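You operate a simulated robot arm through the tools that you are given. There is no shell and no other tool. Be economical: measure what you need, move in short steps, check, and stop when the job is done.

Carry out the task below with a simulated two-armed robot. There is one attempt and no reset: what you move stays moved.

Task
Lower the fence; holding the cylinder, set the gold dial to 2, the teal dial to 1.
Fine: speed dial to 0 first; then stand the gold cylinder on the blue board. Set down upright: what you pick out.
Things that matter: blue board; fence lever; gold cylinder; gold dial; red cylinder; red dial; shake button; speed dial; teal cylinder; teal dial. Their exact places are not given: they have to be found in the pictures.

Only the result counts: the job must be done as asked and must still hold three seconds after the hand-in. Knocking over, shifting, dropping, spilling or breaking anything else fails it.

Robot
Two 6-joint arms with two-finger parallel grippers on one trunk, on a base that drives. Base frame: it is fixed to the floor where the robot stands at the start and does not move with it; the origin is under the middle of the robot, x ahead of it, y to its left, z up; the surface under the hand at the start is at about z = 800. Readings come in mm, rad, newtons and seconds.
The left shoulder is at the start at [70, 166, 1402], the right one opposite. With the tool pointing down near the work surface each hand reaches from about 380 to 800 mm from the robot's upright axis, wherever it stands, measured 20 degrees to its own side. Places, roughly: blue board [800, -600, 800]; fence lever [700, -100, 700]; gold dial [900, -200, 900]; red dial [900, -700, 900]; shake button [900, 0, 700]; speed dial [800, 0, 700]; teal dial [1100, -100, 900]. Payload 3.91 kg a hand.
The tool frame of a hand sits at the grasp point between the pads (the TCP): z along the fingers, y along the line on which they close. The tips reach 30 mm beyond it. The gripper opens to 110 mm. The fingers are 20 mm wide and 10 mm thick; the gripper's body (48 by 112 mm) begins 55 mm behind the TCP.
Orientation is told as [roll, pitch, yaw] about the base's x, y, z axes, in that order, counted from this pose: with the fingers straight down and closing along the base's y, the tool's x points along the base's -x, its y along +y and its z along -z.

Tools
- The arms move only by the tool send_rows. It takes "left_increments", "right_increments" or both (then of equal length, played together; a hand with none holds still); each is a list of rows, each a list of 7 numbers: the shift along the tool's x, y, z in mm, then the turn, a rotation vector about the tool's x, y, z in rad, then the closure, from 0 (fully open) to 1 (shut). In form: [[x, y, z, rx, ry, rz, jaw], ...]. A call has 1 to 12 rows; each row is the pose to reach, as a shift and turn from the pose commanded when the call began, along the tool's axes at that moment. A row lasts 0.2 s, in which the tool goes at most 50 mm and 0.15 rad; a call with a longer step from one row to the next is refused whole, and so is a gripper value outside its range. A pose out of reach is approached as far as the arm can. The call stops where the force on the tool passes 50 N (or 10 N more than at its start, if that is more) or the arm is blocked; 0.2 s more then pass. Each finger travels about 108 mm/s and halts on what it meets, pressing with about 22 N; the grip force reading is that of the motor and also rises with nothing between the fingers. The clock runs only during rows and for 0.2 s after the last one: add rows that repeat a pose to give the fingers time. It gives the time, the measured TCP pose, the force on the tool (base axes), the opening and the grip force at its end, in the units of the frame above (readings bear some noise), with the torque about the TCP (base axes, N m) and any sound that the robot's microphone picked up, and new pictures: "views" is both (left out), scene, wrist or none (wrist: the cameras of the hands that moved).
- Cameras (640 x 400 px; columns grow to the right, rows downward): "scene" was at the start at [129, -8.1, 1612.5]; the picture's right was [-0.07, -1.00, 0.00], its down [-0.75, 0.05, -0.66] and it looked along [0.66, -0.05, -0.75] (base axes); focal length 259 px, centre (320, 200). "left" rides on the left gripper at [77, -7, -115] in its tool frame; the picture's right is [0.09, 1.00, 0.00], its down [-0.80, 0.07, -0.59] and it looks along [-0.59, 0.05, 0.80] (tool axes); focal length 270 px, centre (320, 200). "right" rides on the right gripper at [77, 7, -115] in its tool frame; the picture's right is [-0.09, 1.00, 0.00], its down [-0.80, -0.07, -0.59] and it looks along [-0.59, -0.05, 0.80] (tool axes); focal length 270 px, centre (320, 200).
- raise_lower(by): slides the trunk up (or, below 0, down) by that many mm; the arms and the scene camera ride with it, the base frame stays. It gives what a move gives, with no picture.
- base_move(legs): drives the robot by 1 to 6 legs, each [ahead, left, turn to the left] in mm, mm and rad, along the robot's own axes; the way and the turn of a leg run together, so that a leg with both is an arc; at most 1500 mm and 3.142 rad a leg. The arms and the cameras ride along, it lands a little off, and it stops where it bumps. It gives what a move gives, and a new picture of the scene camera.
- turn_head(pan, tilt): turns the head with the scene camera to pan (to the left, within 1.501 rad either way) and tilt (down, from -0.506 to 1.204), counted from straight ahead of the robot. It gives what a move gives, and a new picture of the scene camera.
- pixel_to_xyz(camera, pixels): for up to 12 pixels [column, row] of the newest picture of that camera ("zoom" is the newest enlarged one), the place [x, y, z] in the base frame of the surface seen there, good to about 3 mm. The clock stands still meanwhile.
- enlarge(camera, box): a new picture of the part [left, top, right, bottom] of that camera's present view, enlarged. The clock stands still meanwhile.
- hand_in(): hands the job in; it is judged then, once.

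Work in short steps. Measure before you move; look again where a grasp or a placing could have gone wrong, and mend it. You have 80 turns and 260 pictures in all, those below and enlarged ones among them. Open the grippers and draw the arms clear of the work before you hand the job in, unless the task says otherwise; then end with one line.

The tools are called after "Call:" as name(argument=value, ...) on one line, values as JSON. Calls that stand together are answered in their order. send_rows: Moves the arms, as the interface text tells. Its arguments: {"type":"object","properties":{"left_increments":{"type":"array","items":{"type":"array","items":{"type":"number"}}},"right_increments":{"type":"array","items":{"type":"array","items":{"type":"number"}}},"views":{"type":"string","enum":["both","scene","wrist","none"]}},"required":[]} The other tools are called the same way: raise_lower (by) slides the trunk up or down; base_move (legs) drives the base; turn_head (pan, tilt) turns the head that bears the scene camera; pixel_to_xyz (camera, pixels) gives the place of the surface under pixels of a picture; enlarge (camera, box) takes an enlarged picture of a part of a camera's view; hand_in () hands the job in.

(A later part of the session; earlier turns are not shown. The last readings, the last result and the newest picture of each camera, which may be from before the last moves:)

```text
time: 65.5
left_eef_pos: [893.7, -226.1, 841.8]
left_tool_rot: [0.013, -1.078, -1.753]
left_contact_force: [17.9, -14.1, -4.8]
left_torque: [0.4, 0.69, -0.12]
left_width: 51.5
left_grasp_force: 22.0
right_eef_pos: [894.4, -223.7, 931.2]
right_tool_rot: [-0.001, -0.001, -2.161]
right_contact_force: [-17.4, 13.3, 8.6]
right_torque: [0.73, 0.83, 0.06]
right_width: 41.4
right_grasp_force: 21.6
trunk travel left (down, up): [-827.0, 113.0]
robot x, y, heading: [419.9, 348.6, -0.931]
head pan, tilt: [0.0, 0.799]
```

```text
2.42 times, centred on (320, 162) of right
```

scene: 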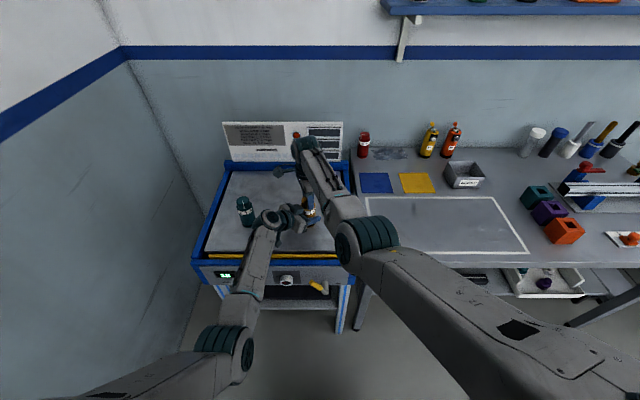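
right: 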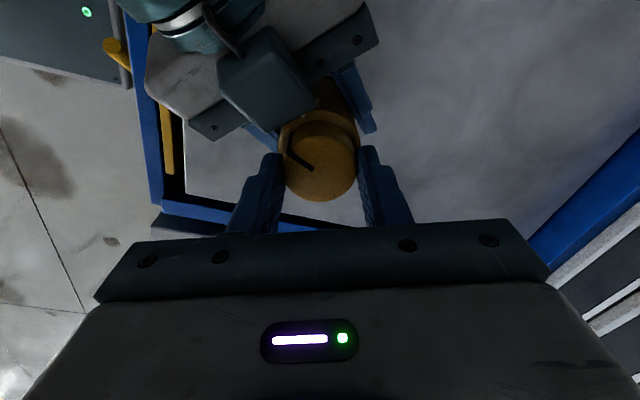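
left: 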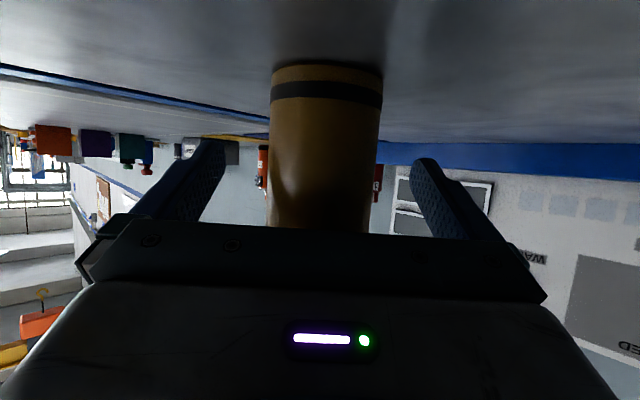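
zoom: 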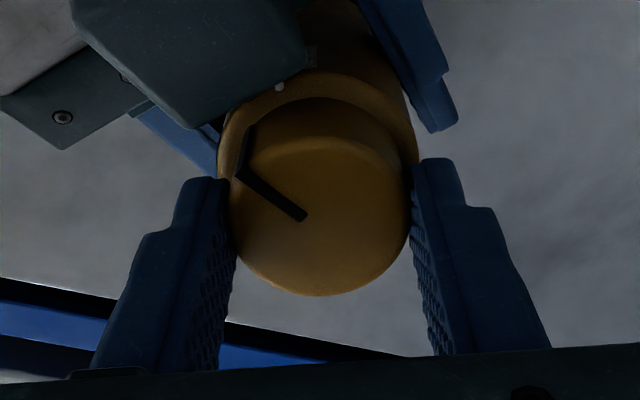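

The cap turned with the hand. I open and lift the right hand to inspect.

Call:
send_rows(right_increments=[[0, 0, 0, 0, 0, 0, 0.6], [0, 0, 0, 0, 0, 0, 0.4], [0, 0, 0, 0, 0, 0, 0.4], [0, 0, -30, 0, 0, 0, 0.4], [0, 0, -70, 0, 0, -0.1, 0.4], [0, 0, -110, 0, 0, -0.24, 0.4], [0, -45, -120, 0, 0, -0.38, 0.4], [0, -90, -120, 0, 0, -0.5, 0.4], [0, -130, -120, 0, 0, -0.63, 0.4], [0, -170, -120, 0, 0, -0.76, 0.4], [0, -170, -120, 0, 0, -0.8, 0.4]], views="both")

Call:
enlarge(camera="scene", box=[285, 180, 335, 230])

```text
time: 68.1
left_eef_pos: [893.9, -225.1, 843.4]
left_tool_rot: [0.012, -1.077, -1.751]
left_contact_force: [0.5, 1.1, 0.9]
left_torque: [0.06, 0.05, -0.04]
left_width: 51.7
left_grasp_force: 22.1
right_eef_pos: [763.3, -227.7, 1006.2]
right_tool_rot: [-0.015, -0.049, -1.384]
right_contact_force: [-0.7, 0.5, 0.8]
right_torque: [0.03, -0.02, 0.01]
right_width: 65.8
right_grasp_force: 0.2
right hand out of reach, approached as far as the arm can: row 7, 8, 9, 10, 11
trunk travel left (down, up): [-827.0, 113.0]
robot x, y, heading: [420.5, 347.0, -0.931]
head pan, tilt: [0.0, 0.799]
stopped in row 11 (right hand): the arm was blocked; the commanded pose is now the measured one
```

scene: 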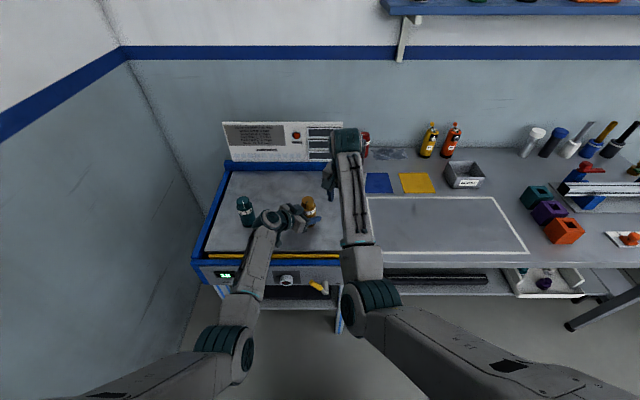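
right: 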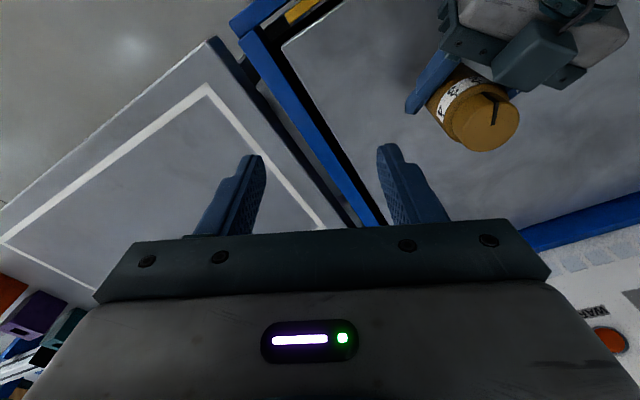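

```text
8.00 times, centred on (310, 205) of scene
```

zoom: 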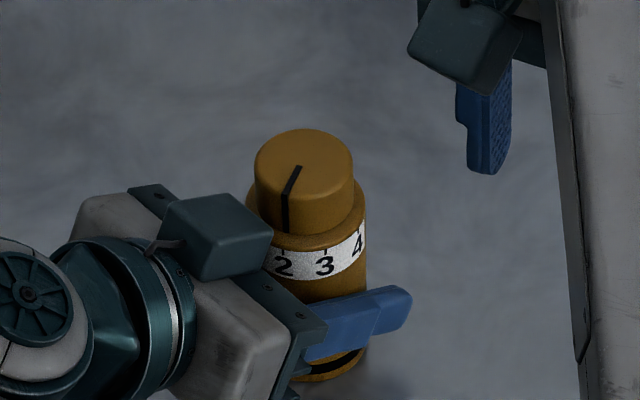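

Gold's pointer is exactly at the 2 tick. I'm holding gold firmly; I lift it with the trunk by 95 mm.

Call:
raise_lower(by=95)

Call:
enlarge(camera="scene", box=[240, 140, 400, 260])

Call:
pixel_to_xyz(camera="left", pixels=[[325, 90], [325, 110]])

```text
time: 69.4
left_eef_pos: [893.6, -225.8, 938.5]
left_tool_rot: [0.011, -1.078, -1.751]
left_contact_force: [-0.9, 0.3, -3.4]
left_torque: [0.0, 0.01, -0.02]
left_width: 51.4
left_grasp_force: 22.1
right_eef_pos: [762.3, -228.4, 1098.6]
right_tool_rot: [-0.014, -0.047, -1.384]
right_contact_force: [-0.7, 0.6, 0.5]
right_torque: [-0.03, 0.01, 0.01]
right_width: 66.0
right_grasp_force: 0.0
trunk travel left (down, up): [-922.0, 18.0]
robot x, y, heading: [423.7, 343.1, -0.929]
head pan, tilt: [0.0, 0.799]
```

```text
3.33 times, centred on (320, 200) of scene
```

zoom: 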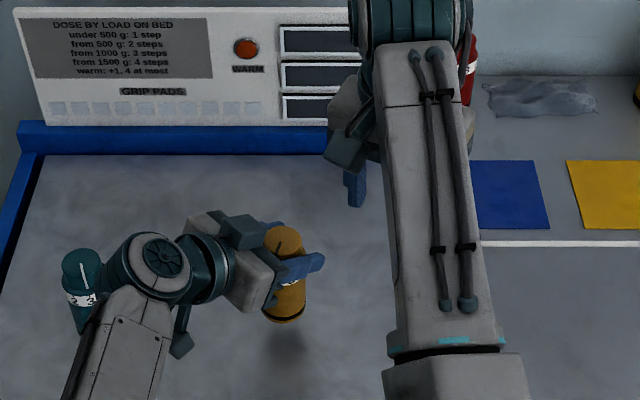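

```text
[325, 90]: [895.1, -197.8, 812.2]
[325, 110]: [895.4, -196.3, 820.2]
```

Gold is lifted, upright. I measure the blue board and red cylinder on the zoom picture.

Call:
pixel_to_xyz(camera="zoom", pixels=[[510, 195], [485, 165], [530, 165], [545, 225], [490, 225], [468, 60], [490, 225], [530, 250]])

```text
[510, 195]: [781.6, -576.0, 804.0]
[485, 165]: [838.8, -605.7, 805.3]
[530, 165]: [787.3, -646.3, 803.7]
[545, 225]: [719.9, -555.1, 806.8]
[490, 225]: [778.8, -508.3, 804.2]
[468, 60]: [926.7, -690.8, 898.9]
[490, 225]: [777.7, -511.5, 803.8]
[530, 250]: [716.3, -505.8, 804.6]
```

Board centre ≈ u 303, s 932 (gold is at u 579, s 717). I drive 276 mm right, then 215 mm ahead.

Call:
base_move(legs=[[0, -276, 0], [200, 0, 0]])

```text
time: 72.6
left_eef_pos: [786.1, -545.3, 940.3]
left_tool_rot: [0.015, -1.079, -1.75]
left_contact_force: [0.0, 1.0, -2.3]
left_torque: [-0.03, -0.01, 0.02]
left_width: 51.4
left_grasp_force: 21.7
right_eef_pos: [654.0, -547.9, 1101.9]
right_tool_rot: [-0.014, -0.052, -1.382]
right_contact_force: [-0.3, 0.9, 0.5]
right_torque: [-0.01, 0.01, 0.0]
right_width: 65.9
right_grasp_force: 0.1
trunk travel left (down, up): [-922.0, 18.0]
robot x, y, heading: [307.6, 20.6, -0.926]
head pan, tilt: [0.0, 0.799]
```

scene: 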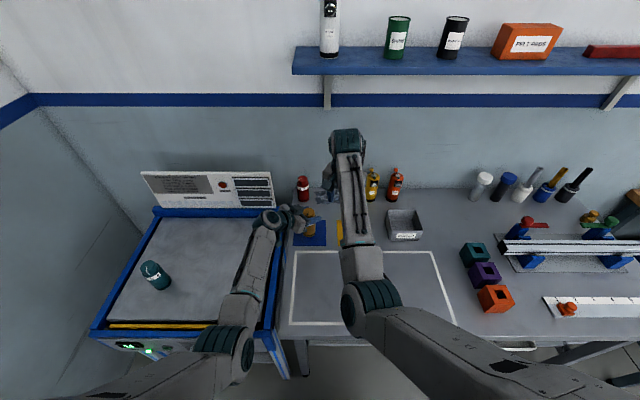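

I look at the board relative to gold from here.

Call:
enlarge(camera="scene", box=[260, 190, 350, 260])

Call:
pixel_to_xyz(camera="zoom", pixels=[[235, 395], [460, 395], [245, 345], [465, 250], [350, 380], [320, 225], [470, 385], [240, 380], [460, 300]])

```text
5.71 times, centred on (305, 225) of scene
```

zoom: 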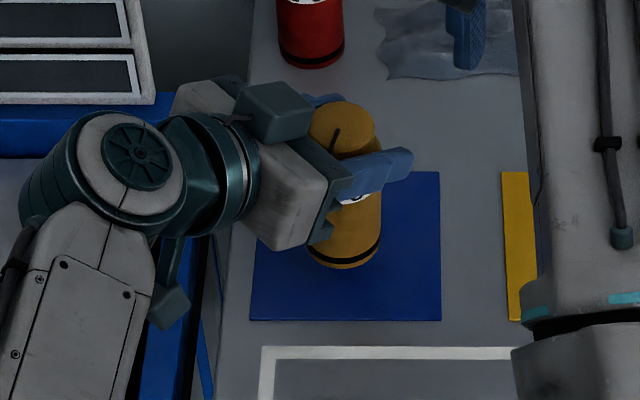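

```text
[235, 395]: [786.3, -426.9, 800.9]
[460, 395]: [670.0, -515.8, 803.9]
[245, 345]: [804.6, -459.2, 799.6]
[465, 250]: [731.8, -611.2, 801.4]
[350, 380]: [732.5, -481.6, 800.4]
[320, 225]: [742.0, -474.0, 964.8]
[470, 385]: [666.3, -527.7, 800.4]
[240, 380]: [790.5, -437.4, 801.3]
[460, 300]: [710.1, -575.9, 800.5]
```

Call:
pixel_to_xyz(camera="zoom", pixels=[[254, 317], [437, 317], [435, 175], [345, 317], [430, 250]])

```text
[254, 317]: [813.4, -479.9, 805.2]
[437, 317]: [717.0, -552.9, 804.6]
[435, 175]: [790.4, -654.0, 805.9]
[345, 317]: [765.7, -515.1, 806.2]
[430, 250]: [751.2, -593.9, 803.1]
```

Board centre is u 302, s 935; I shift gold 26 mm forward, and measure the bed height for the descent.

Call:
send_rows(left_increments=[[-3, 6.4, 5.2, 0, 0, 0, 0.7], [-6, 12.7, 10.4, 0, 0, 0, 0.7], [-8.4, 19.1, 15.6, 0, 0, 0, 0.7], [-8.4, 19.1, 15.6, 0, 0, 0, 0.7]], views="scene")

Call:
pixel_to_xyz(camera="scene", pixels=[[200, 250], [180, 290], [220, 270], [210, 230], [309, 235]])

```text
time: 73.6
left_eef_pos: [802.7, -569.3, 936.6]
left_tool_rot: [0.009, -1.075, -1.746]
left_contact_force: [-0.2, 1.0, -2.9]
left_torque: [-0.01, 0.0, -0.02]
left_width: 51.3
left_grasp_force: 22.2
right_eef_pos: [655.3, -552.0, 1098.9]
right_tool_rot: [-0.016, -0.047, -1.384]
right_contact_force: [0.0, 0.4, -0.1]
right_torque: [-0.02, -0.02, -0.02]
right_width: 65.8
right_grasp_force: 0.1
trunk travel left (down, up): [-922.0, 18.0]
robot x, y, heading: [313.0, 20.3, -0.928]
head pan, tilt: [0.0, 0.799]
```

scene: 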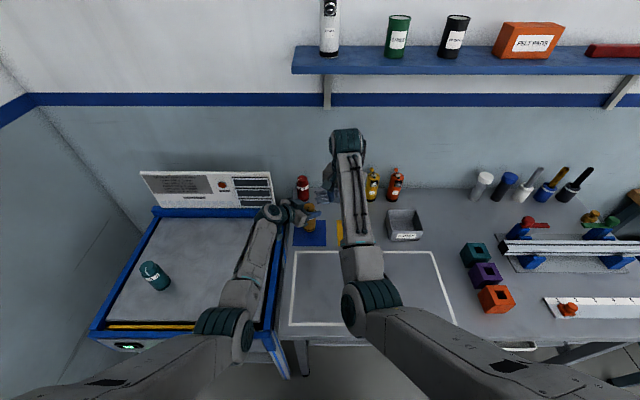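

```text
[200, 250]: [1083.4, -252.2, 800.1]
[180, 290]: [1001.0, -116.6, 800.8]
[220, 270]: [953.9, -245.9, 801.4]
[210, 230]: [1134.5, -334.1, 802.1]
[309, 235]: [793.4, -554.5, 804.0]
```

Bed is at 801 and the board at ≈804.5, so gold should touch at TCP z≈846. I lower the trunk 84 mm.

Call:
raise_lower(by=-84)

Call:
send_rows(left_increments=[[2.2, 0, 1.2, 0, 0, 0, 0.7], [4.0, 0, 2.1, 0, 0, 0, 0.7], [4.0, 0, 2.1, 0, 0, 0, 0.7]], views="wrist")

```text
time: 74.8
left_eef_pos: [799.6, -566.7, 853.2]
left_tool_rot: [0.011, -1.076, -1.747]
left_contact_force: [-1.6, -1.2, 12.5]
left_torque: [-0.24, 0.33, -0.01]
left_width: 51.5
left_grasp_force: 22.3
right_eef_pos: [653.3, -549.1, 1015.8]
right_tool_rot: [-0.014, -0.049, -1.382]
right_contact_force: [0.2, -0.5, 0.7]
right_torque: [0.03, -0.02, 0.0]
right_width: 66.0
right_grasp_force: 0.1
trunk travel left (down, up): [-838.0, 102.0]
robot x, y, heading: [311.8, 20.5, -0.929]
head pan, tilt: [0.0, 0.799]
```

```text
time: 75.6
left_eef_pos: [800.8, -567.0, 850.7]
left_tool_rot: [0.015, -1.079, -1.754]
left_contact_force: [-1.8, -0.1, 17.2]
left_torque: [0.07, 0.4, -0.02]
left_width: 51.4
left_grasp_force: 21.7
right_eef_pos: [652.8, -548.5, 1016.9]
right_tool_rot: [-0.016, -0.051, -1.382]
right_contact_force: [0.4, 0.2, 0.3]
right_torque: [0.04, 0.01, 0.02]
right_width: 66.3
right_grasp_force: 0.1
trunk travel left (down, up): [-838.0, 102.0]
robot x, y, heading: [310.4, 20.8, -0.924]
head pan, tilt: [0.0, 0.799]
```

left: 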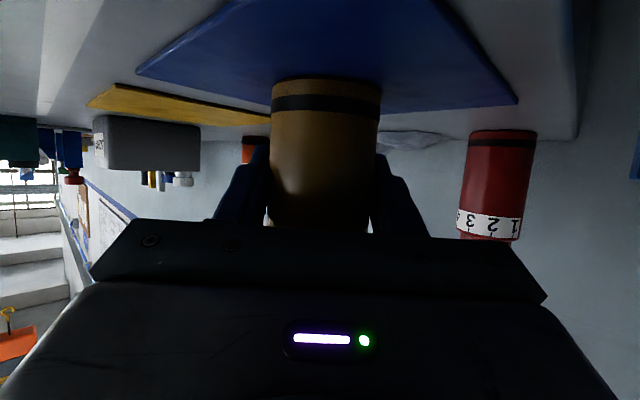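

Gold rests on the board (17 N up). I open the left hand and withdraw along its own axis.

Call:
send_rows(left_increments=[[-2, 0, -1, 0, 0, 0, 0.62], [-2, 0, -1, 0, 0, 0, 0.5], [-2, 0, -1, 0, 0, 0, 0.25], [-2, 0, -1, 0, 0, 0, 0], [-2, 0, -1, 0, 0, 0, 0], [-2, 0, -30, 0, 0, 0, 0], [-2, 0, -65, 0, 0, 0, 0], [-2, 0, -100, 0, 0, 0, 0], [-2, 0, -130, 0, 0, 0, 0], [-2, 0, -130, 0, 0, 0, 0]])

Call:
enlarge(camera="scene", box=[265, 180, 345, 260])

```text
time: 77.8
left_eef_pos: [820.8, -457.1, 910.5]
left_tool_rot: [0.011, -1.075, -1.746]
left_contact_force: [0.4, -0.5, 0.3]
left_torque: [-0.01, -0.01, 0.01]
left_width: 109.9
left_grasp_force: 0.0
right_eef_pos: [654.6, -551.4, 1015.6]
right_tool_rot: [-0.018, -0.047, -1.382]
right_contact_force: [-0.2, -0.3, -0.1]
right_torque: [-0.02, 0.01, 0.04]
right_width: 65.9
right_grasp_force: 0.2
trunk travel left (down, up): [-838.0, 102.0]
robot x, y, heading: [314.1, 20.5, -0.925]
head pan, tilt: [0.0, 0.799]
```

scene: 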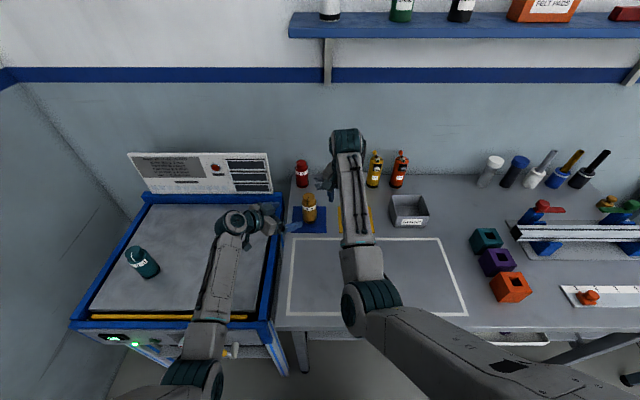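
left: 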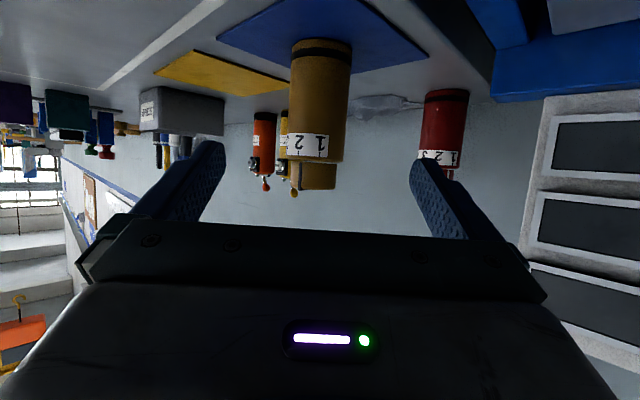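

```text
5.00 times, centred on (305, 220) of scene
```

zoom: 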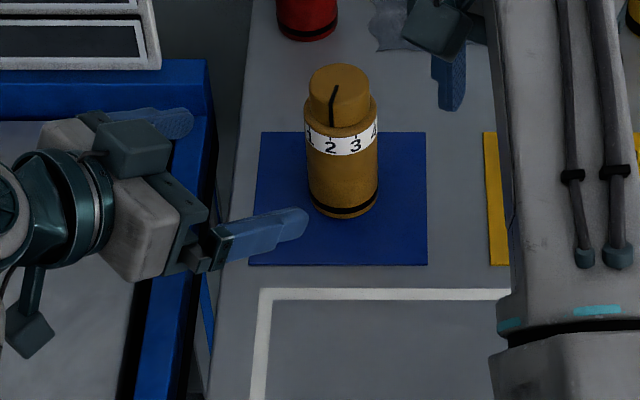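

Gold stands on the board, pointer at 2. Next teal: I raise the trunk 95 mm for clearance, then drive back 198 and left 490 to the same relative place as for gold.

Call:
raise_lower(by=95)

Call:
base_move(legs=[[-198, 0, 0], [0, 492, 0]])

```text
time: 79.1
left_eef_pos: [820.3, -456.7, 1005.5]
left_tool_rot: [0.011, -1.078, -1.746]
left_contact_force: [-0.3, 0.2, -0.3]
left_torque: [0.03, 0.03, 0.03]
left_width: 110.0
left_grasp_force: 0.1
right_eef_pos: [654.9, -551.1, 1109.7]
right_tool_rot: [-0.017, -0.047, -1.383]
right_contact_force: [-0.2, -1.2, 0.0]
right_torque: [-0.01, -0.02, -0.01]
right_width: 66.0
right_grasp_force: 0.1
trunk travel left (down, up): [-933.0, 7.0]
robot x, y, heading: [309.6, 20.9, -0.935]
head pan, tilt: [0.0, 0.799]
```

```text
time: 83.1
left_eef_pos: [1089.5, -7.9, 1007.0]
left_tool_rot: [0.013, -1.077, -1.75]
left_contact_force: [0.1, -0.2, -0.9]
left_torque: [0.0, 0.0, 0.02]
left_width: 110.0
left_grasp_force: 0.0
right_eef_pos: [923.8, -101.5, 1110.7]
right_tool_rot: [-0.015, -0.048, -1.384]
right_contact_force: [-0.6, 0.2, 0.9]
right_torque: [0.02, 0.0, 0.0]
right_width: 66.0
right_grasp_force: 0.0
trunk travel left (down, up): [-933.0, 7.0]
robot x, y, heading: [579.8, 472.1, -0.928]
head pan, tilt: [0.0, 0.799]
```

scene: 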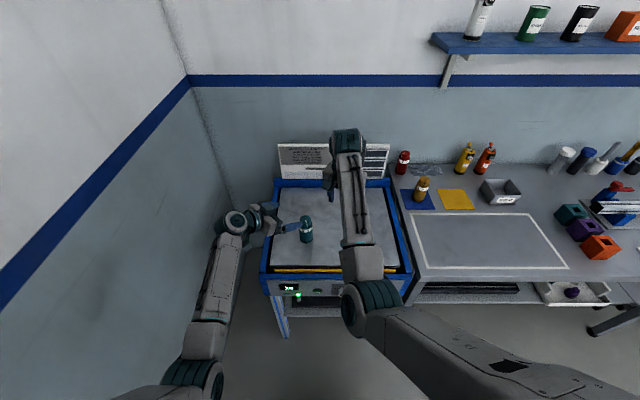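

Teal is right of the left hand. I measure its axis in a zoom.

Call:
enlarge(camera="scene", box=[275, 195, 335, 255])

Call:
pixel_to_xyz(camera="scene", pixels=[[305, 221], [302, 221], [310, 221], [307, 230], [302, 230], [312, 230], [307, 236]])

```text
6.67 times, centred on (305, 225) of scene
```

zoom: 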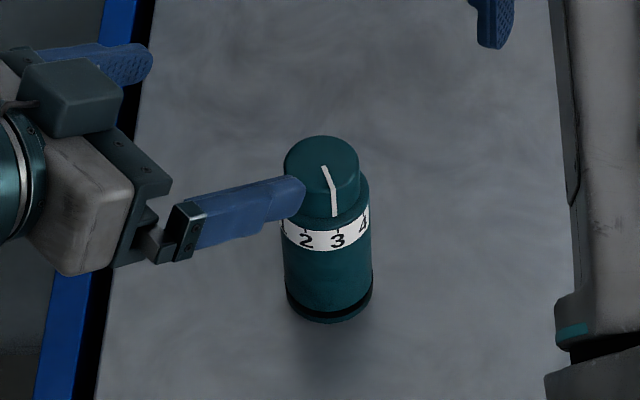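

```text
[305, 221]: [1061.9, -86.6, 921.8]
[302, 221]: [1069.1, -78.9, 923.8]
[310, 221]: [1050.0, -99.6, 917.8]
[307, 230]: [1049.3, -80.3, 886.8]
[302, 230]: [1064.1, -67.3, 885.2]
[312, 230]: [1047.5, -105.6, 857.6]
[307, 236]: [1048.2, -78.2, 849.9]
```

Teal axis ≈ (1067, -97). I lower the trunk 106 mm (fingers stay ~40 mm clear of teal), then make half the approach and check.

Call:
raise_lower(by=-106)

Call:
send_rows(left_increments=[[4, -6.3, 0, 0, 0, 0, 0], [7.5, -6.3, 20, 0, 0, 0, 0], [7.5, -6.3, 40, 0, 0, 0, 0], [7.5, -6.3, 40, 0, 0, 0, 0]])

```text
time: 84.5
left_eef_pos: [1089.4, -6.1, 900.8]
left_tool_rot: [0.011, -1.076, -1.747]
left_contact_force: [1.2, 0.1, -0.5]
left_torque: [0.04, 0.02, -0.01]
left_width: 110.0
left_grasp_force: 0.0
right_eef_pos: [923.8, -100.4, 1003.7]
right_tool_rot: [-0.018, -0.049, -1.384]
right_contact_force: [0.4, 0.0, -1.3]
right_torque: [-0.01, 0.03, 0.0]
right_width: 65.8
right_grasp_force: 0.1
trunk travel left (down, up): [-827.0, 113.0]
robot x, y, heading: [581.0, 470.9, -0.926]
head pan, tilt: [0.0, 0.799]
```

```text
time: 85.5
left_eef_pos: [1078.6, -36.3, 875.4]
left_tool_rot: [0.014, -1.077, -1.747]
left_contact_force: [0.1, -0.4, -0.9]
left_torque: [0.01, 0.04, 0.0]
left_width: 109.8
left_grasp_force: 0.0
right_eef_pos: [923.5, -100.5, 1003.8]
right_tool_rot: [-0.017, -0.049, -1.382]
right_contact_force: [0.0, 0.5, -0.7]
right_torque: [-0.02, -0.02, 0.03]
right_width: 66.2
right_grasp_force: 0.1
trunk travel left (down, up): [-827.0, 113.0]
robot x, y, heading: [581.5, 471.9, -0.927]
head pan, tilt: [0.0, 0.799]
```

scene: 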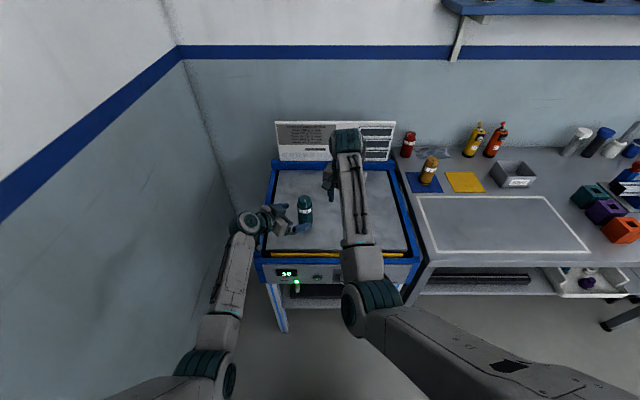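
left: 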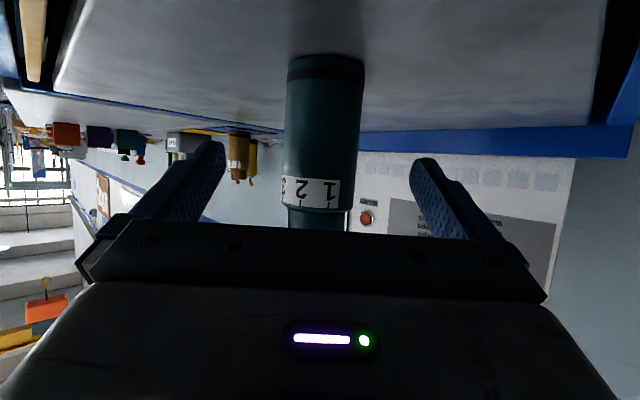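

Teal is centred. I advance 69 mm and close gently on the body.

Call:
send_rows(left_increments=[[0, 0, 25, 0, 0, 0, 0], [0, 0, 50, 0, 0, 0, 0], [0, 0, 69, 0, 0, 0, 0], [0, 0, 69, 0, 0, 0, 0], [0, 0, 69, 0, 0, 0, 0.25], [0, 0, 69, 0, 0, 0, 0.45], [0, 0, 69, 0, 0, 0, 0.6], [0, 0, 69, 0, 0, 0, 0.7], [0, 0, 69, 0, 0, 0, 0.7]])

Call:
enlarge(camera="scene", box=[250, 170, 340, 300])

```text
time: 87.5
left_eef_pos: [1069.1, -97.4, 842.3]
left_tool_rot: [0.011, -1.077, -1.75]
left_contact_force: [0.2, -0.5, 1.5]
left_torque: [-0.01, 0.07, 0.01]
left_width: 51.1
left_grasp_force: 21.9
right_eef_pos: [924.5, -100.7, 1004.9]
right_tool_rot: [-0.017, -0.049, -1.384]
right_contact_force: [-0.4, -0.2, 0.4]
right_torque: [0.01, 0.01, 0.03]
right_width: 66.0
right_grasp_force: 0.1
trunk travel left (down, up): [-827.0, 113.0]
robot x, y, heading: [581.8, 470.7, -0.926]
head pan, tilt: [0.0, 0.799]
```

scene: 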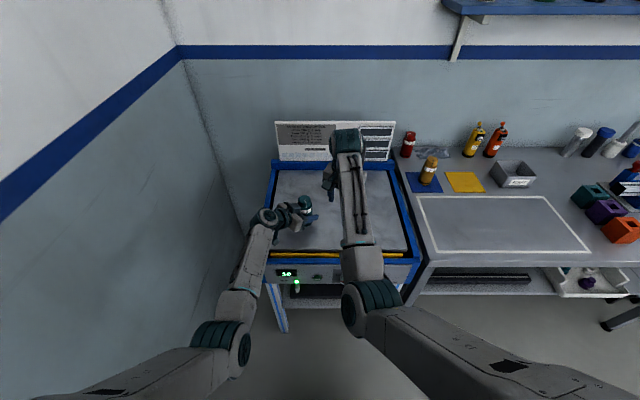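
left: 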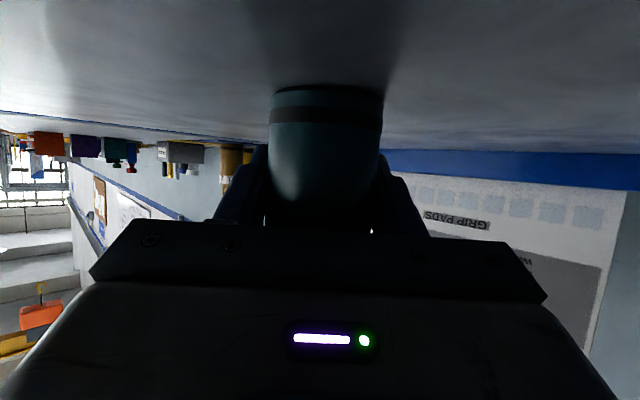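

```text
3.08 times, centred on (295, 235) of scene
```

zoom: 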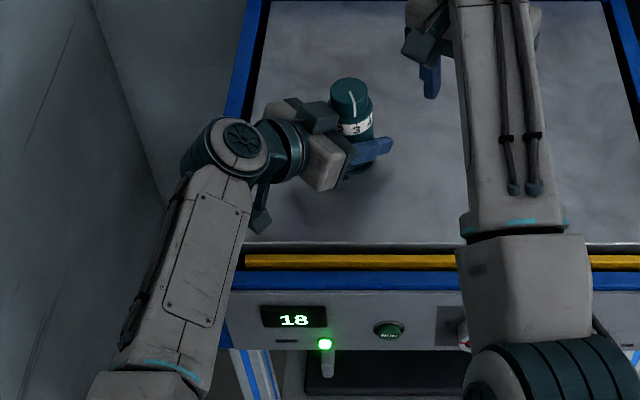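

Teal held (51.1 mm). I bring the right hand over the cap (≈(1069.5, -97)), levelling it.

Call:
send_rows(right_increments=[[-6, 36, 0, -0.004, 0.012, -0.006, 0.4], [-12, 72, 0, -0.009, 0.025, -0.012, 0.4], [-18, 108, 0, -0.013, 0.037, -0.018, 0.4], [-23.3, 143, 0, -0.017, 0.049, -0.024, 0.4], [-23.3, 143, 0, -0.017, 0.049, -0.024, 0.4]], views="wrist")

Call:
enlarge(camera="right", box=[220, 20, 420, 145])

Call:
pixel_to_xyz(camera="zoom", pixels=[[290, 290], [230, 290], [350, 290], [310, 240], [310, 340], [290, 360]])

```text
time: 88.7
left_eef_pos: [1068.9, -95.8, 842.1]
left_tool_rot: [0.011, -1.076, -1.75]
left_contact_force: [0.0, 1.4, 2.0]
left_torque: [0.07, 0.15, -0.03]
left_width: 51.1
left_grasp_force: 22.1
right_eef_pos: [1067.6, -97.7, 1003.4]
right_tool_rot: [0.001, 0.001, -1.358]
right_contact_force: [0.9, -0.8, -0.1]
right_torque: [0.02, 0.0, 0.01]
right_width: 66.1
right_grasp_force: 0.1
trunk travel left (down, up): [-827.0, 113.0]
robot x, y, heading: [584.3, 470.9, -0.931]
head pan, tilt: [0.0, 0.799]
```

right: 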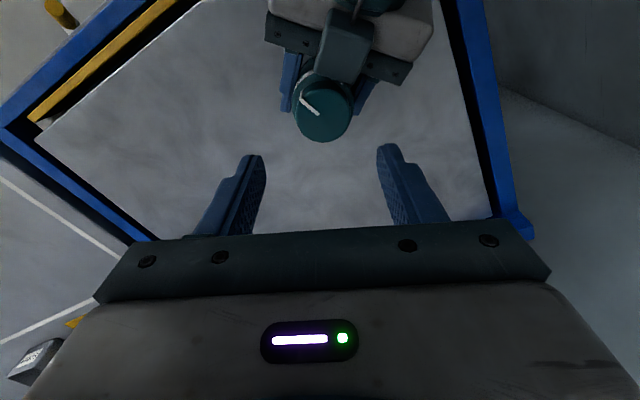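

```text
3.20 times, centred on (320, 82) of right
```

zoom: 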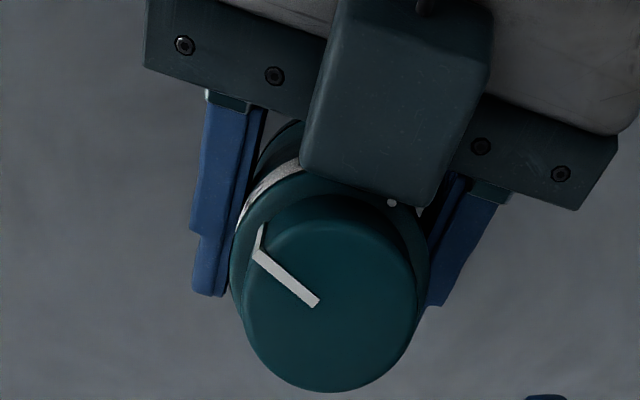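

```text
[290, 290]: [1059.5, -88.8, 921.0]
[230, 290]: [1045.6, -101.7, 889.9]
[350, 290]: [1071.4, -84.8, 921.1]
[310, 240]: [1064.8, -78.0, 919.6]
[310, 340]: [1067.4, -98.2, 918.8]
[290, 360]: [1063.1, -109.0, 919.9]
```

I refine the cap centre with rim points.

Call:
pixel_to_xyz(camera="zoom", pixels=[[330, 386], [330, 308], [330, 235], [250, 310], [412, 310], [318, 303], [390, 365], [270, 365], [390, 250]])

```text
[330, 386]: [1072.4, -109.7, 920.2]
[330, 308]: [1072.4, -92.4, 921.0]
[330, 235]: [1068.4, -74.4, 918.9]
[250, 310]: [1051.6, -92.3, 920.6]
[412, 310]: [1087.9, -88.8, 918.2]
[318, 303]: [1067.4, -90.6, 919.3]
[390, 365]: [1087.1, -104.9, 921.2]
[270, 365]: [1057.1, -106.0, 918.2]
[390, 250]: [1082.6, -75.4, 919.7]
```

Cap centre ≈ (1070, -92). I lower to TCP z≈930 over it, close, and turn 45° clockwise.

Call:
send_rows(right_increments=[[4.6, 3.4, 0, 0, 0, 0, 0.4], [4.6, 3.4, 35, 0, 0, 0, 0.4], [4.6, 3.4, 60, 0, 0, 0, 0.4], [4.6, 3.4, 73, 0, 0, 0, 0.4], [4.6, 3.4, 73, 0, 0, 0, 0.4]], views="wrist")

Call:
enlarge(camera="right", box=[220, 80, 420, 245])

```text
time: 89.9
left_eef_pos: [1068.3, -97.0, 842.0]
left_tool_rot: [0.01, -1.077, -1.75]
left_contact_force: [-0.7, 1.1, 2.8]
left_torque: [0.04, 0.19, 0.0]
left_width: 51.6
left_grasp_force: 22.6
right_eef_pos: [1072.1, -92.1, 930.6]
right_tool_rot: [0.002, 0.001, -1.359]
right_contact_force: [0.6, 0.3, 0.9]
right_torque: [0.0, 0.02, -0.02]
right_width: 66.0
right_grasp_force: 0.0
right hand out of reach, approached as far as the arm can: row 1
trunk travel left (down, up): [-827.0, 113.0]
robot x, y, heading: [582.0, 474.2, -0.928]
head pan, tilt: [0.0, 0.799]
```

right: 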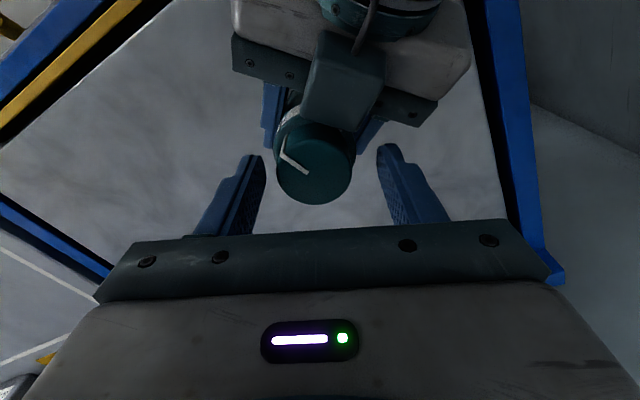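

```text
2.42 times, centred on (320, 162) of right
```

zoom: 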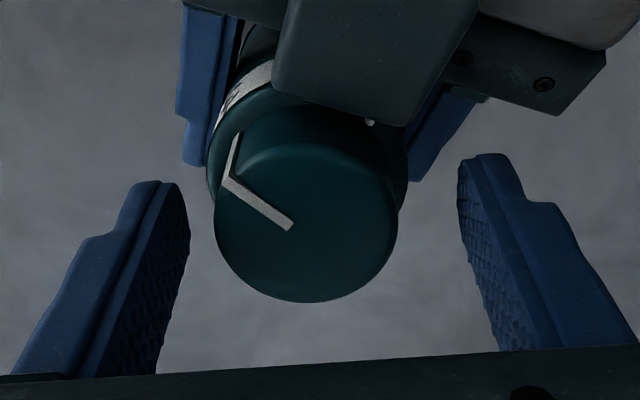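

The cap sits ~2.5 mm to the left of the finger centre; I correct that, close and turn 45° clockwise.

Call:
send_rows(right_increments=[[0, -2.5, 0, 0, 0, 0, 0.4], [0, -2.5, 0, 0, 0, 0, 0.55], [0, -2.5, 0, 0, 0, 0, 0.75], [0, -2.5, 0, 0, 0, 0, 0.75], [0, -2.5, 0, 0, 0, 0.14, 0.75], [0, -2.5, 0, 0, 0, 0.28, 0.75], [0, -2.5, 0, 0, 0, 0.42, 0.75], [0, -2.5, 0, 0, 0, 0.56, 0.75], [0, -2.5, 0, 0, 0, 0.7, 0.75], [0, -2.5, 0, 0, 0, 0.8, 0.75], [0, -2.5, 0, 0, 0, 0.8, 0.75]], views="wrist")

Call:
enlarge(camera="right", box=[220, 80, 420, 245])

```text
time: 92.3
left_eef_pos: [1068.7, -96.2, 842.5]
left_tool_rot: [0.012, -1.077, -1.751]
left_contact_force: [6.4, -4.7, -0.9]
left_torque: [0.0, 0.2, -0.02]
left_width: 51.6
left_grasp_force: 22.0
right_eef_pos: [1068.4, -90.9, 929.0]
right_tool_rot: [0.0, -0.002, -2.159]
right_contact_force: [-6.0, 5.4, 6.4]
right_torque: [0.37, 0.22, 0.0]
right_width: 40.9
right_grasp_force: 21.7
trunk travel left (down, up): [-827.0, 113.0]
robot x, y, heading: [579.8, 469.8, -0.925]
head pan, tilt: [0.0, 0.799]
```

right: 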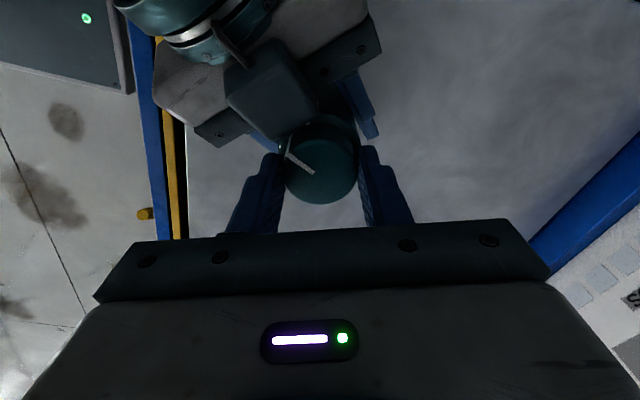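

```text
2.42 times, centred on (320, 162) of right
```

zoom: 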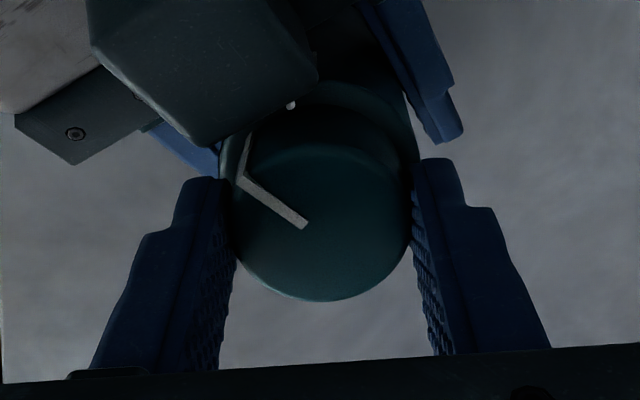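

First 45° done. I open slightly, rotate back, then regrip and turn another 45°.

Call:
send_rows(right_increments=[[0, 0, 0, 0, 0, 0, 0.58], [0, 0, 0, 0, 0, 0, 0.52], [0, 0, 0, 0, 0, 0, 0.5], [0, 0, 0, 0, 0, -0.14, 0.48], [0, 0, 0, 0, 0, -0.28, 0.46], [0, 0, 0, 0, 0, -0.42, 0.45], [0, 0, 0, 0, 0, -0.56, 0.45], [0, 0, 0, 0, 0, -0.7, 0.45], [0, 0, 0, 0, 0, -0.8, 0.45], [0, 0, 0, 0, 0, -0.8, 0.45]], views="wrist")

Call:
enlarge(camera="right", box=[220, 80, 420, 245])

```text
time: 94.5
left_eef_pos: [1068.0, -97.0, 842.4]
left_tool_rot: [0.01, -1.076, -1.749]
left_contact_force: [-1.5, -0.1, 0.8]
left_torque: [0.05, 0.14, -0.04]
left_width: 51.4
left_grasp_force: 21.9
right_eef_pos: [1068.1, -91.1, 930.8]
right_tool_rot: [0.001, 0.002, -1.357]
right_contact_force: [-0.5, 0.3, 0.6]
right_torque: [0.01, -0.03, 0.01]
right_width: 60.4
right_grasp_force: 0.1
trunk travel left (down, up): [-827.0, 113.0]
robot x, y, heading: [580.5, 470.8, -0.929]
head pan, tilt: [0.0, 0.799]
```

right: 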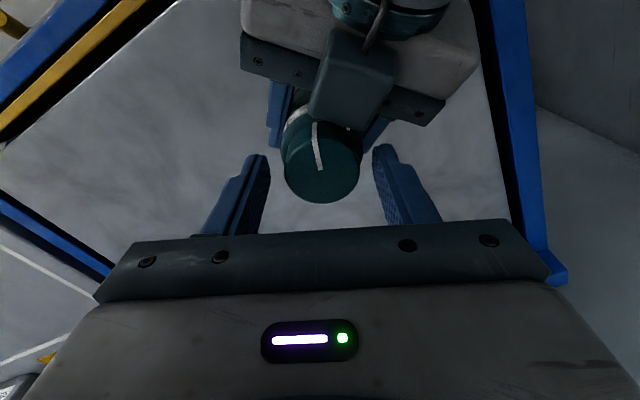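

```text
2.42 times, centred on (320, 162) of right
```

zoom: 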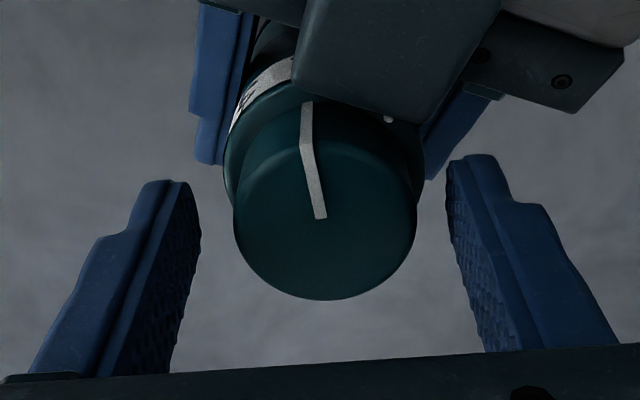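

Pointer moved 45° and the cap is centred. Regrip and turn the second 45°, then open.

Call:
send_rows(right_increments=[[0, 0, 0, 0, 0, 0, 0.6], [0, 0, 0, 0, 0, 0, 0.75], [0, 0, 0, 0, 0, 0, 0.75], [0, 0, 0, 0, 0, 0.14, 0.75], [0, 0, 0, 0, 0, 0.28, 0.75], [0, 0, 0, 0, 0, 0.42, 0.75], [0, 0, 0, 0, 0, 0.56, 0.75], [0, 0, 0, 0, 0, 0.7, 0.75], [0, 0, 0, 0, 0, 0.8, 0.75], [0, 0, 0, 0, 0, 0.8, 0.75]], views="none")

Call:
send_rows(right_increments=[[0, 0, 0, 0, 0, 0, 0.58], [0, 0, 0, 0, 0, 0, 0.52], [0, 0, 0, 0, 0, 0, 0.48], [0, 0, -25, 0, 0, -0.08, 0.45], [0, 0, -50, 0, 0, -0.2, 0.45], [0, 0, -70, 0, 0, -0.34, 0.45], [0, 0, -70, 0, 0, -0.48, 0.45], [0, 0, -70, 0, 0, -0.62, 0.45], [0, 0, -70, 0, 0, -0.76, 0.45], [0, 0, -70, 0, 0, -0.8, 0.45]], views="both")

Call:
enlarge(camera="right", box=[220, 20, 420, 145])

```text
time: 96.7
left_eef_pos: [1068.9, -96.3, 841.9]
left_tool_rot: [0.013, -1.076, -1.748]
left_contact_force: [2.4, -7.7, -2.4]
left_torque: [0.16, 0.45, -0.16]
left_width: 51.4
left_grasp_force: 21.8
right_eef_pos: [1068.1, -92.4, 929.7]
right_tool_rot: [-0.001, 0.0, -2.162]
right_contact_force: [-3.4, 5.9, 9.4]
right_torque: [0.13, 0.16, 0.25]
right_width: 40.7
right_grasp_force: 22.1
trunk travel left (down, up): [-827.0, 113.0]
robot x, y, heading: [581.6, 469.7, -0.928]
head pan, tilt: [0.0, 0.799]
```

```text
time: 98.9
left_eef_pos: [1068.5, -96.1, 842.5]
left_tool_rot: [0.012, -1.077, -1.749]
left_contact_force: [0.4, -0.1, 1.7]
left_torque: [-0.02, 0.06, 0.01]
left_width: 51.5
left_grasp_force: 21.9
right_eef_pos: [1069.5, -96.7, 999.8]
right_tool_rot: [-0.001, 0.004, -1.358]
right_contact_force: [-0.6, -0.6, -0.1]
right_torque: [0.0, -0.02, 0.02]
right_width: 60.5
right_grasp_force: 0.0
right hand out of reach, approached as far as the arm can: row 6, 7, 8, 9, 10
trunk travel left (down, up): [-827.0, 113.0]
robot x, y, heading: [581.1, 470.0, -0.928]
head pan, tilt: [0.0, 0.799]
```

scene: 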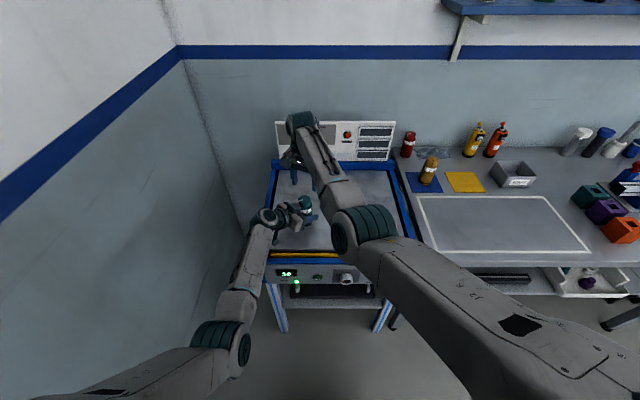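
right: 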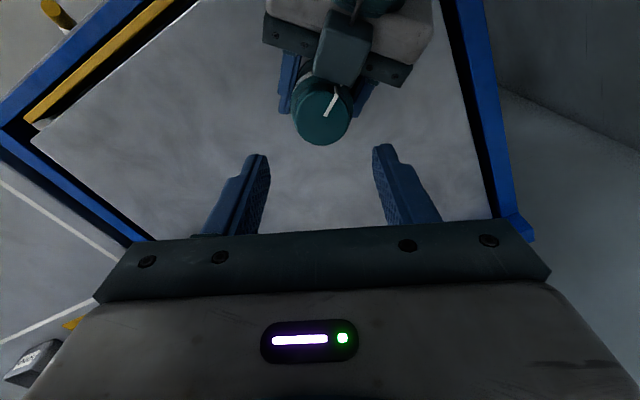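

```text
3.20 times, centred on (320, 82) of right
```

zoom: 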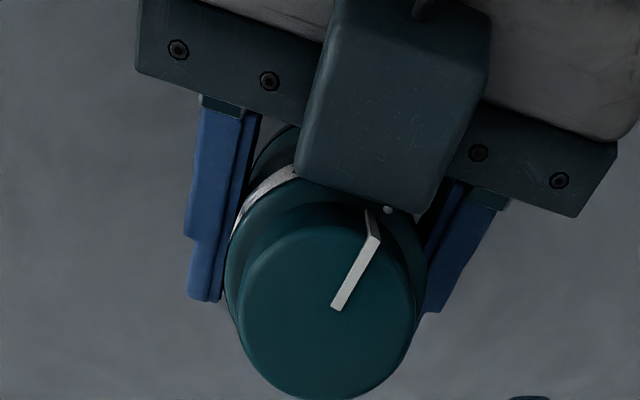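

The pointer has turned 90° in all. I open the left hand and withdraw it along its axis, then check teal.

Call:
send_rows(left_increments=[[0, 0, 0, 0, 0, 0, 0.6], [0, 0, 0, 0, 0, 0, 0.45], [0, 0, 0, 0, 0, 0, 0.2], [0, 0, 0, 0, 0, 0, 0], [0, 0, 0, 0, 0, 0, 0], [0, 0, -30, 0, 0, 0, 0], [0, 0, -65, 0, 0, 0, 0], [0, 0, -100, 0, 0, 0, 0], [0, 0, -120, 0, 0, 0, 0], [0, 0, -120, 0, 0, 0, 0]])

Call:
enlarge(camera="scene", box=[280, 180, 330, 230])

Call:
enlarge(camera="left", box=[220, 20, 440, 250])

```text
time: 101.1
left_eef_pos: [1086.0, 9.0, 898.4]
left_tool_rot: [0.013, -1.075, -1.748]
left_contact_force: [0.1, -0.2, 0.2]
left_torque: [0.02, 0.02, 0.04]
left_width: 110.2
left_grasp_force: 0.0
right_eef_pos: [1068.2, -96.3, 999.6]
right_tool_rot: [-0.001, 0.003, -1.359]
right_contact_force: [0.6, -0.7, -0.5]
right_torque: [-0.01, -0.03, 0.01]
right_width: 60.5
right_grasp_force: 0.2
trunk travel left (down, up): [-827.0, 113.0]
robot x, y, heading: [580.6, 472.6, -0.929]
head pan, tilt: [0.0, 0.799]
```

scene: 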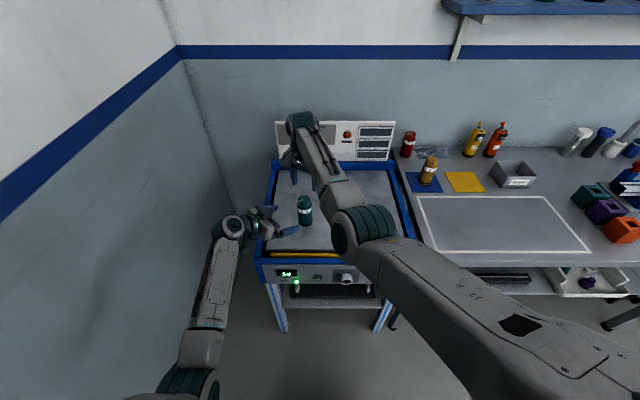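
left: 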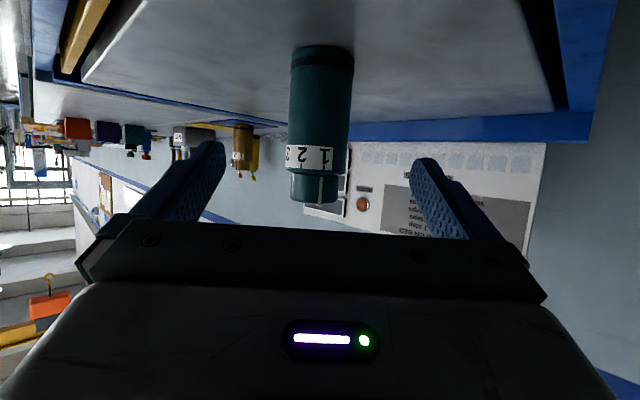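

```text
8.00 times, centred on (305, 205) of scene
```

zoom: 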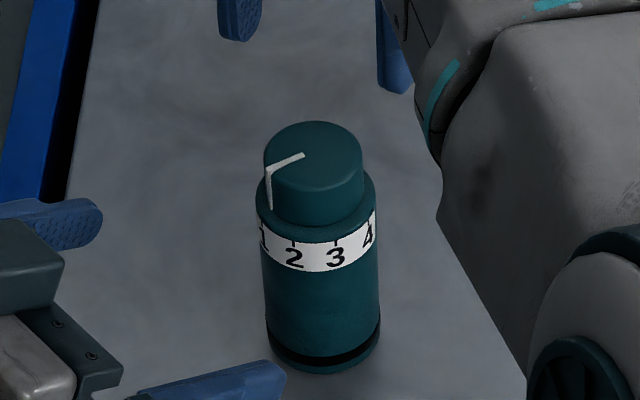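

```text
1.74 times, centred on (330, 135) of left
```

zoom: 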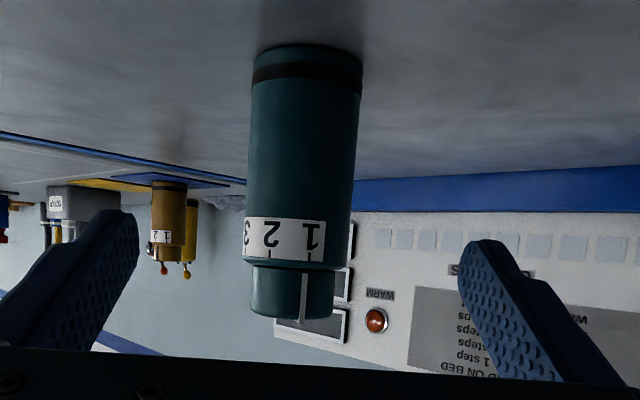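

Teal points at 1. I raise the trunk and back the robot away, then check everything.

Call:
raise_lower(by=105)

Call:
base_move(legs=[[-350, 0, 0]])

Call:
enlarge(camera="scene", box=[270, 100, 470, 260])

```text
time: 102.5
left_eef_pos: [1086.9, 9.1, 1002.5]
left_tool_rot: [0.011, -1.078, -1.746]
left_contact_force: [0.1, 0.0, -0.7]
left_torque: [0.02, 0.0, 0.0]
left_width: 110.0
left_grasp_force: 0.0
right_eef_pos: [1068.6, -96.6, 1104.1]
right_tool_rot: [0.0, 0.004, -1.359]
right_contact_force: [-0.5, -1.0, 0.3]
right_torque: [0.01, -0.02, 0.01]
right_width: 60.5
right_grasp_force: 0.1
trunk travel left (down, up): [-932.0, 8.0]
robot x, y, heading: [578.1, 468.0, -0.931]
head pan, tilt: [0.0, 0.799]
```

```text
time: 104.7
left_eef_pos: [878.6, 284.4, 1003.6]
left_tool_rot: [0.005, -1.074, -1.748]
left_contact_force: [0.1, 0.4, 0.0]
left_torque: [0.01, 0.0, 0.02]
left_width: 110.0
left_grasp_force: 0.1
right_eef_pos: [860.2, 179.4, 1102.7]
right_tool_rot: [-0.001, 0.005, -1.363]
right_contact_force: [0.1, 0.5, -0.1]
right_torque: [0.01, 0.0, 0.01]
right_width: 60.5
right_grasp_force: 0.0
trunk travel left (down, up): [-932.0, 8.0]
robot x, y, heading: [370.1, 749.9, -0.93]
head pan, tilt: [0.0, 0.799]
```

scene: 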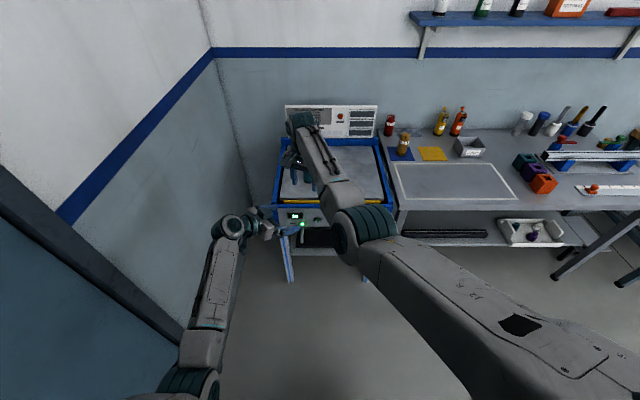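

```text
2.50 times, centred on (370, 180) of scene
```

zoom: 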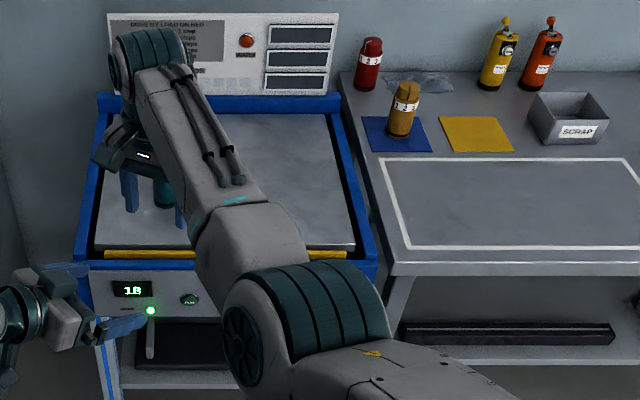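

The right arm blocks the view; I open it and draw it aside to check the panel and teal.

Call:
send_rows(right_increments=[[0, -40, 0, 0, 0, -0.1, 0], [10, -80, 0, 0, 0, -0.2, 0], [20, -120, 0, 0, 0, -0.3, 0], [30, -160, 0, 0, 0, -0.4, 0], [40, -200, 0, 0, 0, -0.43, 0], [50, -240, 0, 0, 0, -0.43, 0], [60, -280, 0, 0, 0, -0.43, 0], [60, -280, 0, 0, 0, -0.43, 0]], views="scene")

Call:
enlarge(camera="scene", box=[265, 100, 425, 240])

```text
time: 106.5
left_eef_pos: [878.5, 286.1, 1003.6]
left_tool_rot: [0.009, -1.076, -1.748]
left_contact_force: [0.1, -0.1, 0.1]
left_torque: [0.0, 0.02, 0.0]
left_width: 110.3
left_grasp_force: 0.0
right_eef_pos: [612.1, 167.7, 1034.7]
right_tool_rot: [0.002, 0.002, -0.932]
right_contact_force: [0.3, 0.0, -0.2]
right_torque: [-0.03, 0.01, 0.01]
right_width: 109.9
right_grasp_force: 0.0
right hand out of reach, approached as far as the arm can: row 4, 5, 6, 7, 8
trunk travel left (down, up): [-932.0, 8.0]
robot x, y, heading: [369.2, 752.5, -0.93]
head pan, tilt: [0.0, 0.799]
```

scene: 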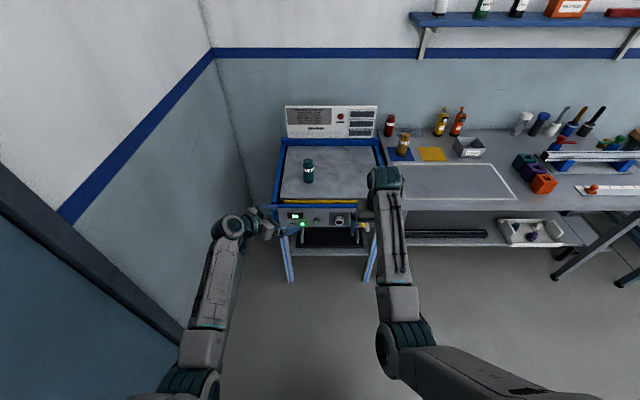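

```text
2.86 times, centred on (345, 170) of scene
```

zoom: 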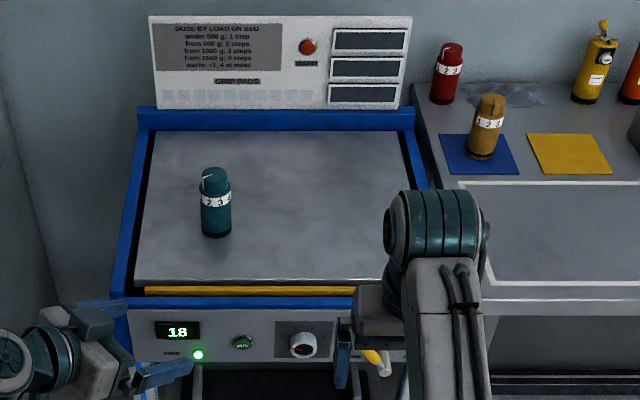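

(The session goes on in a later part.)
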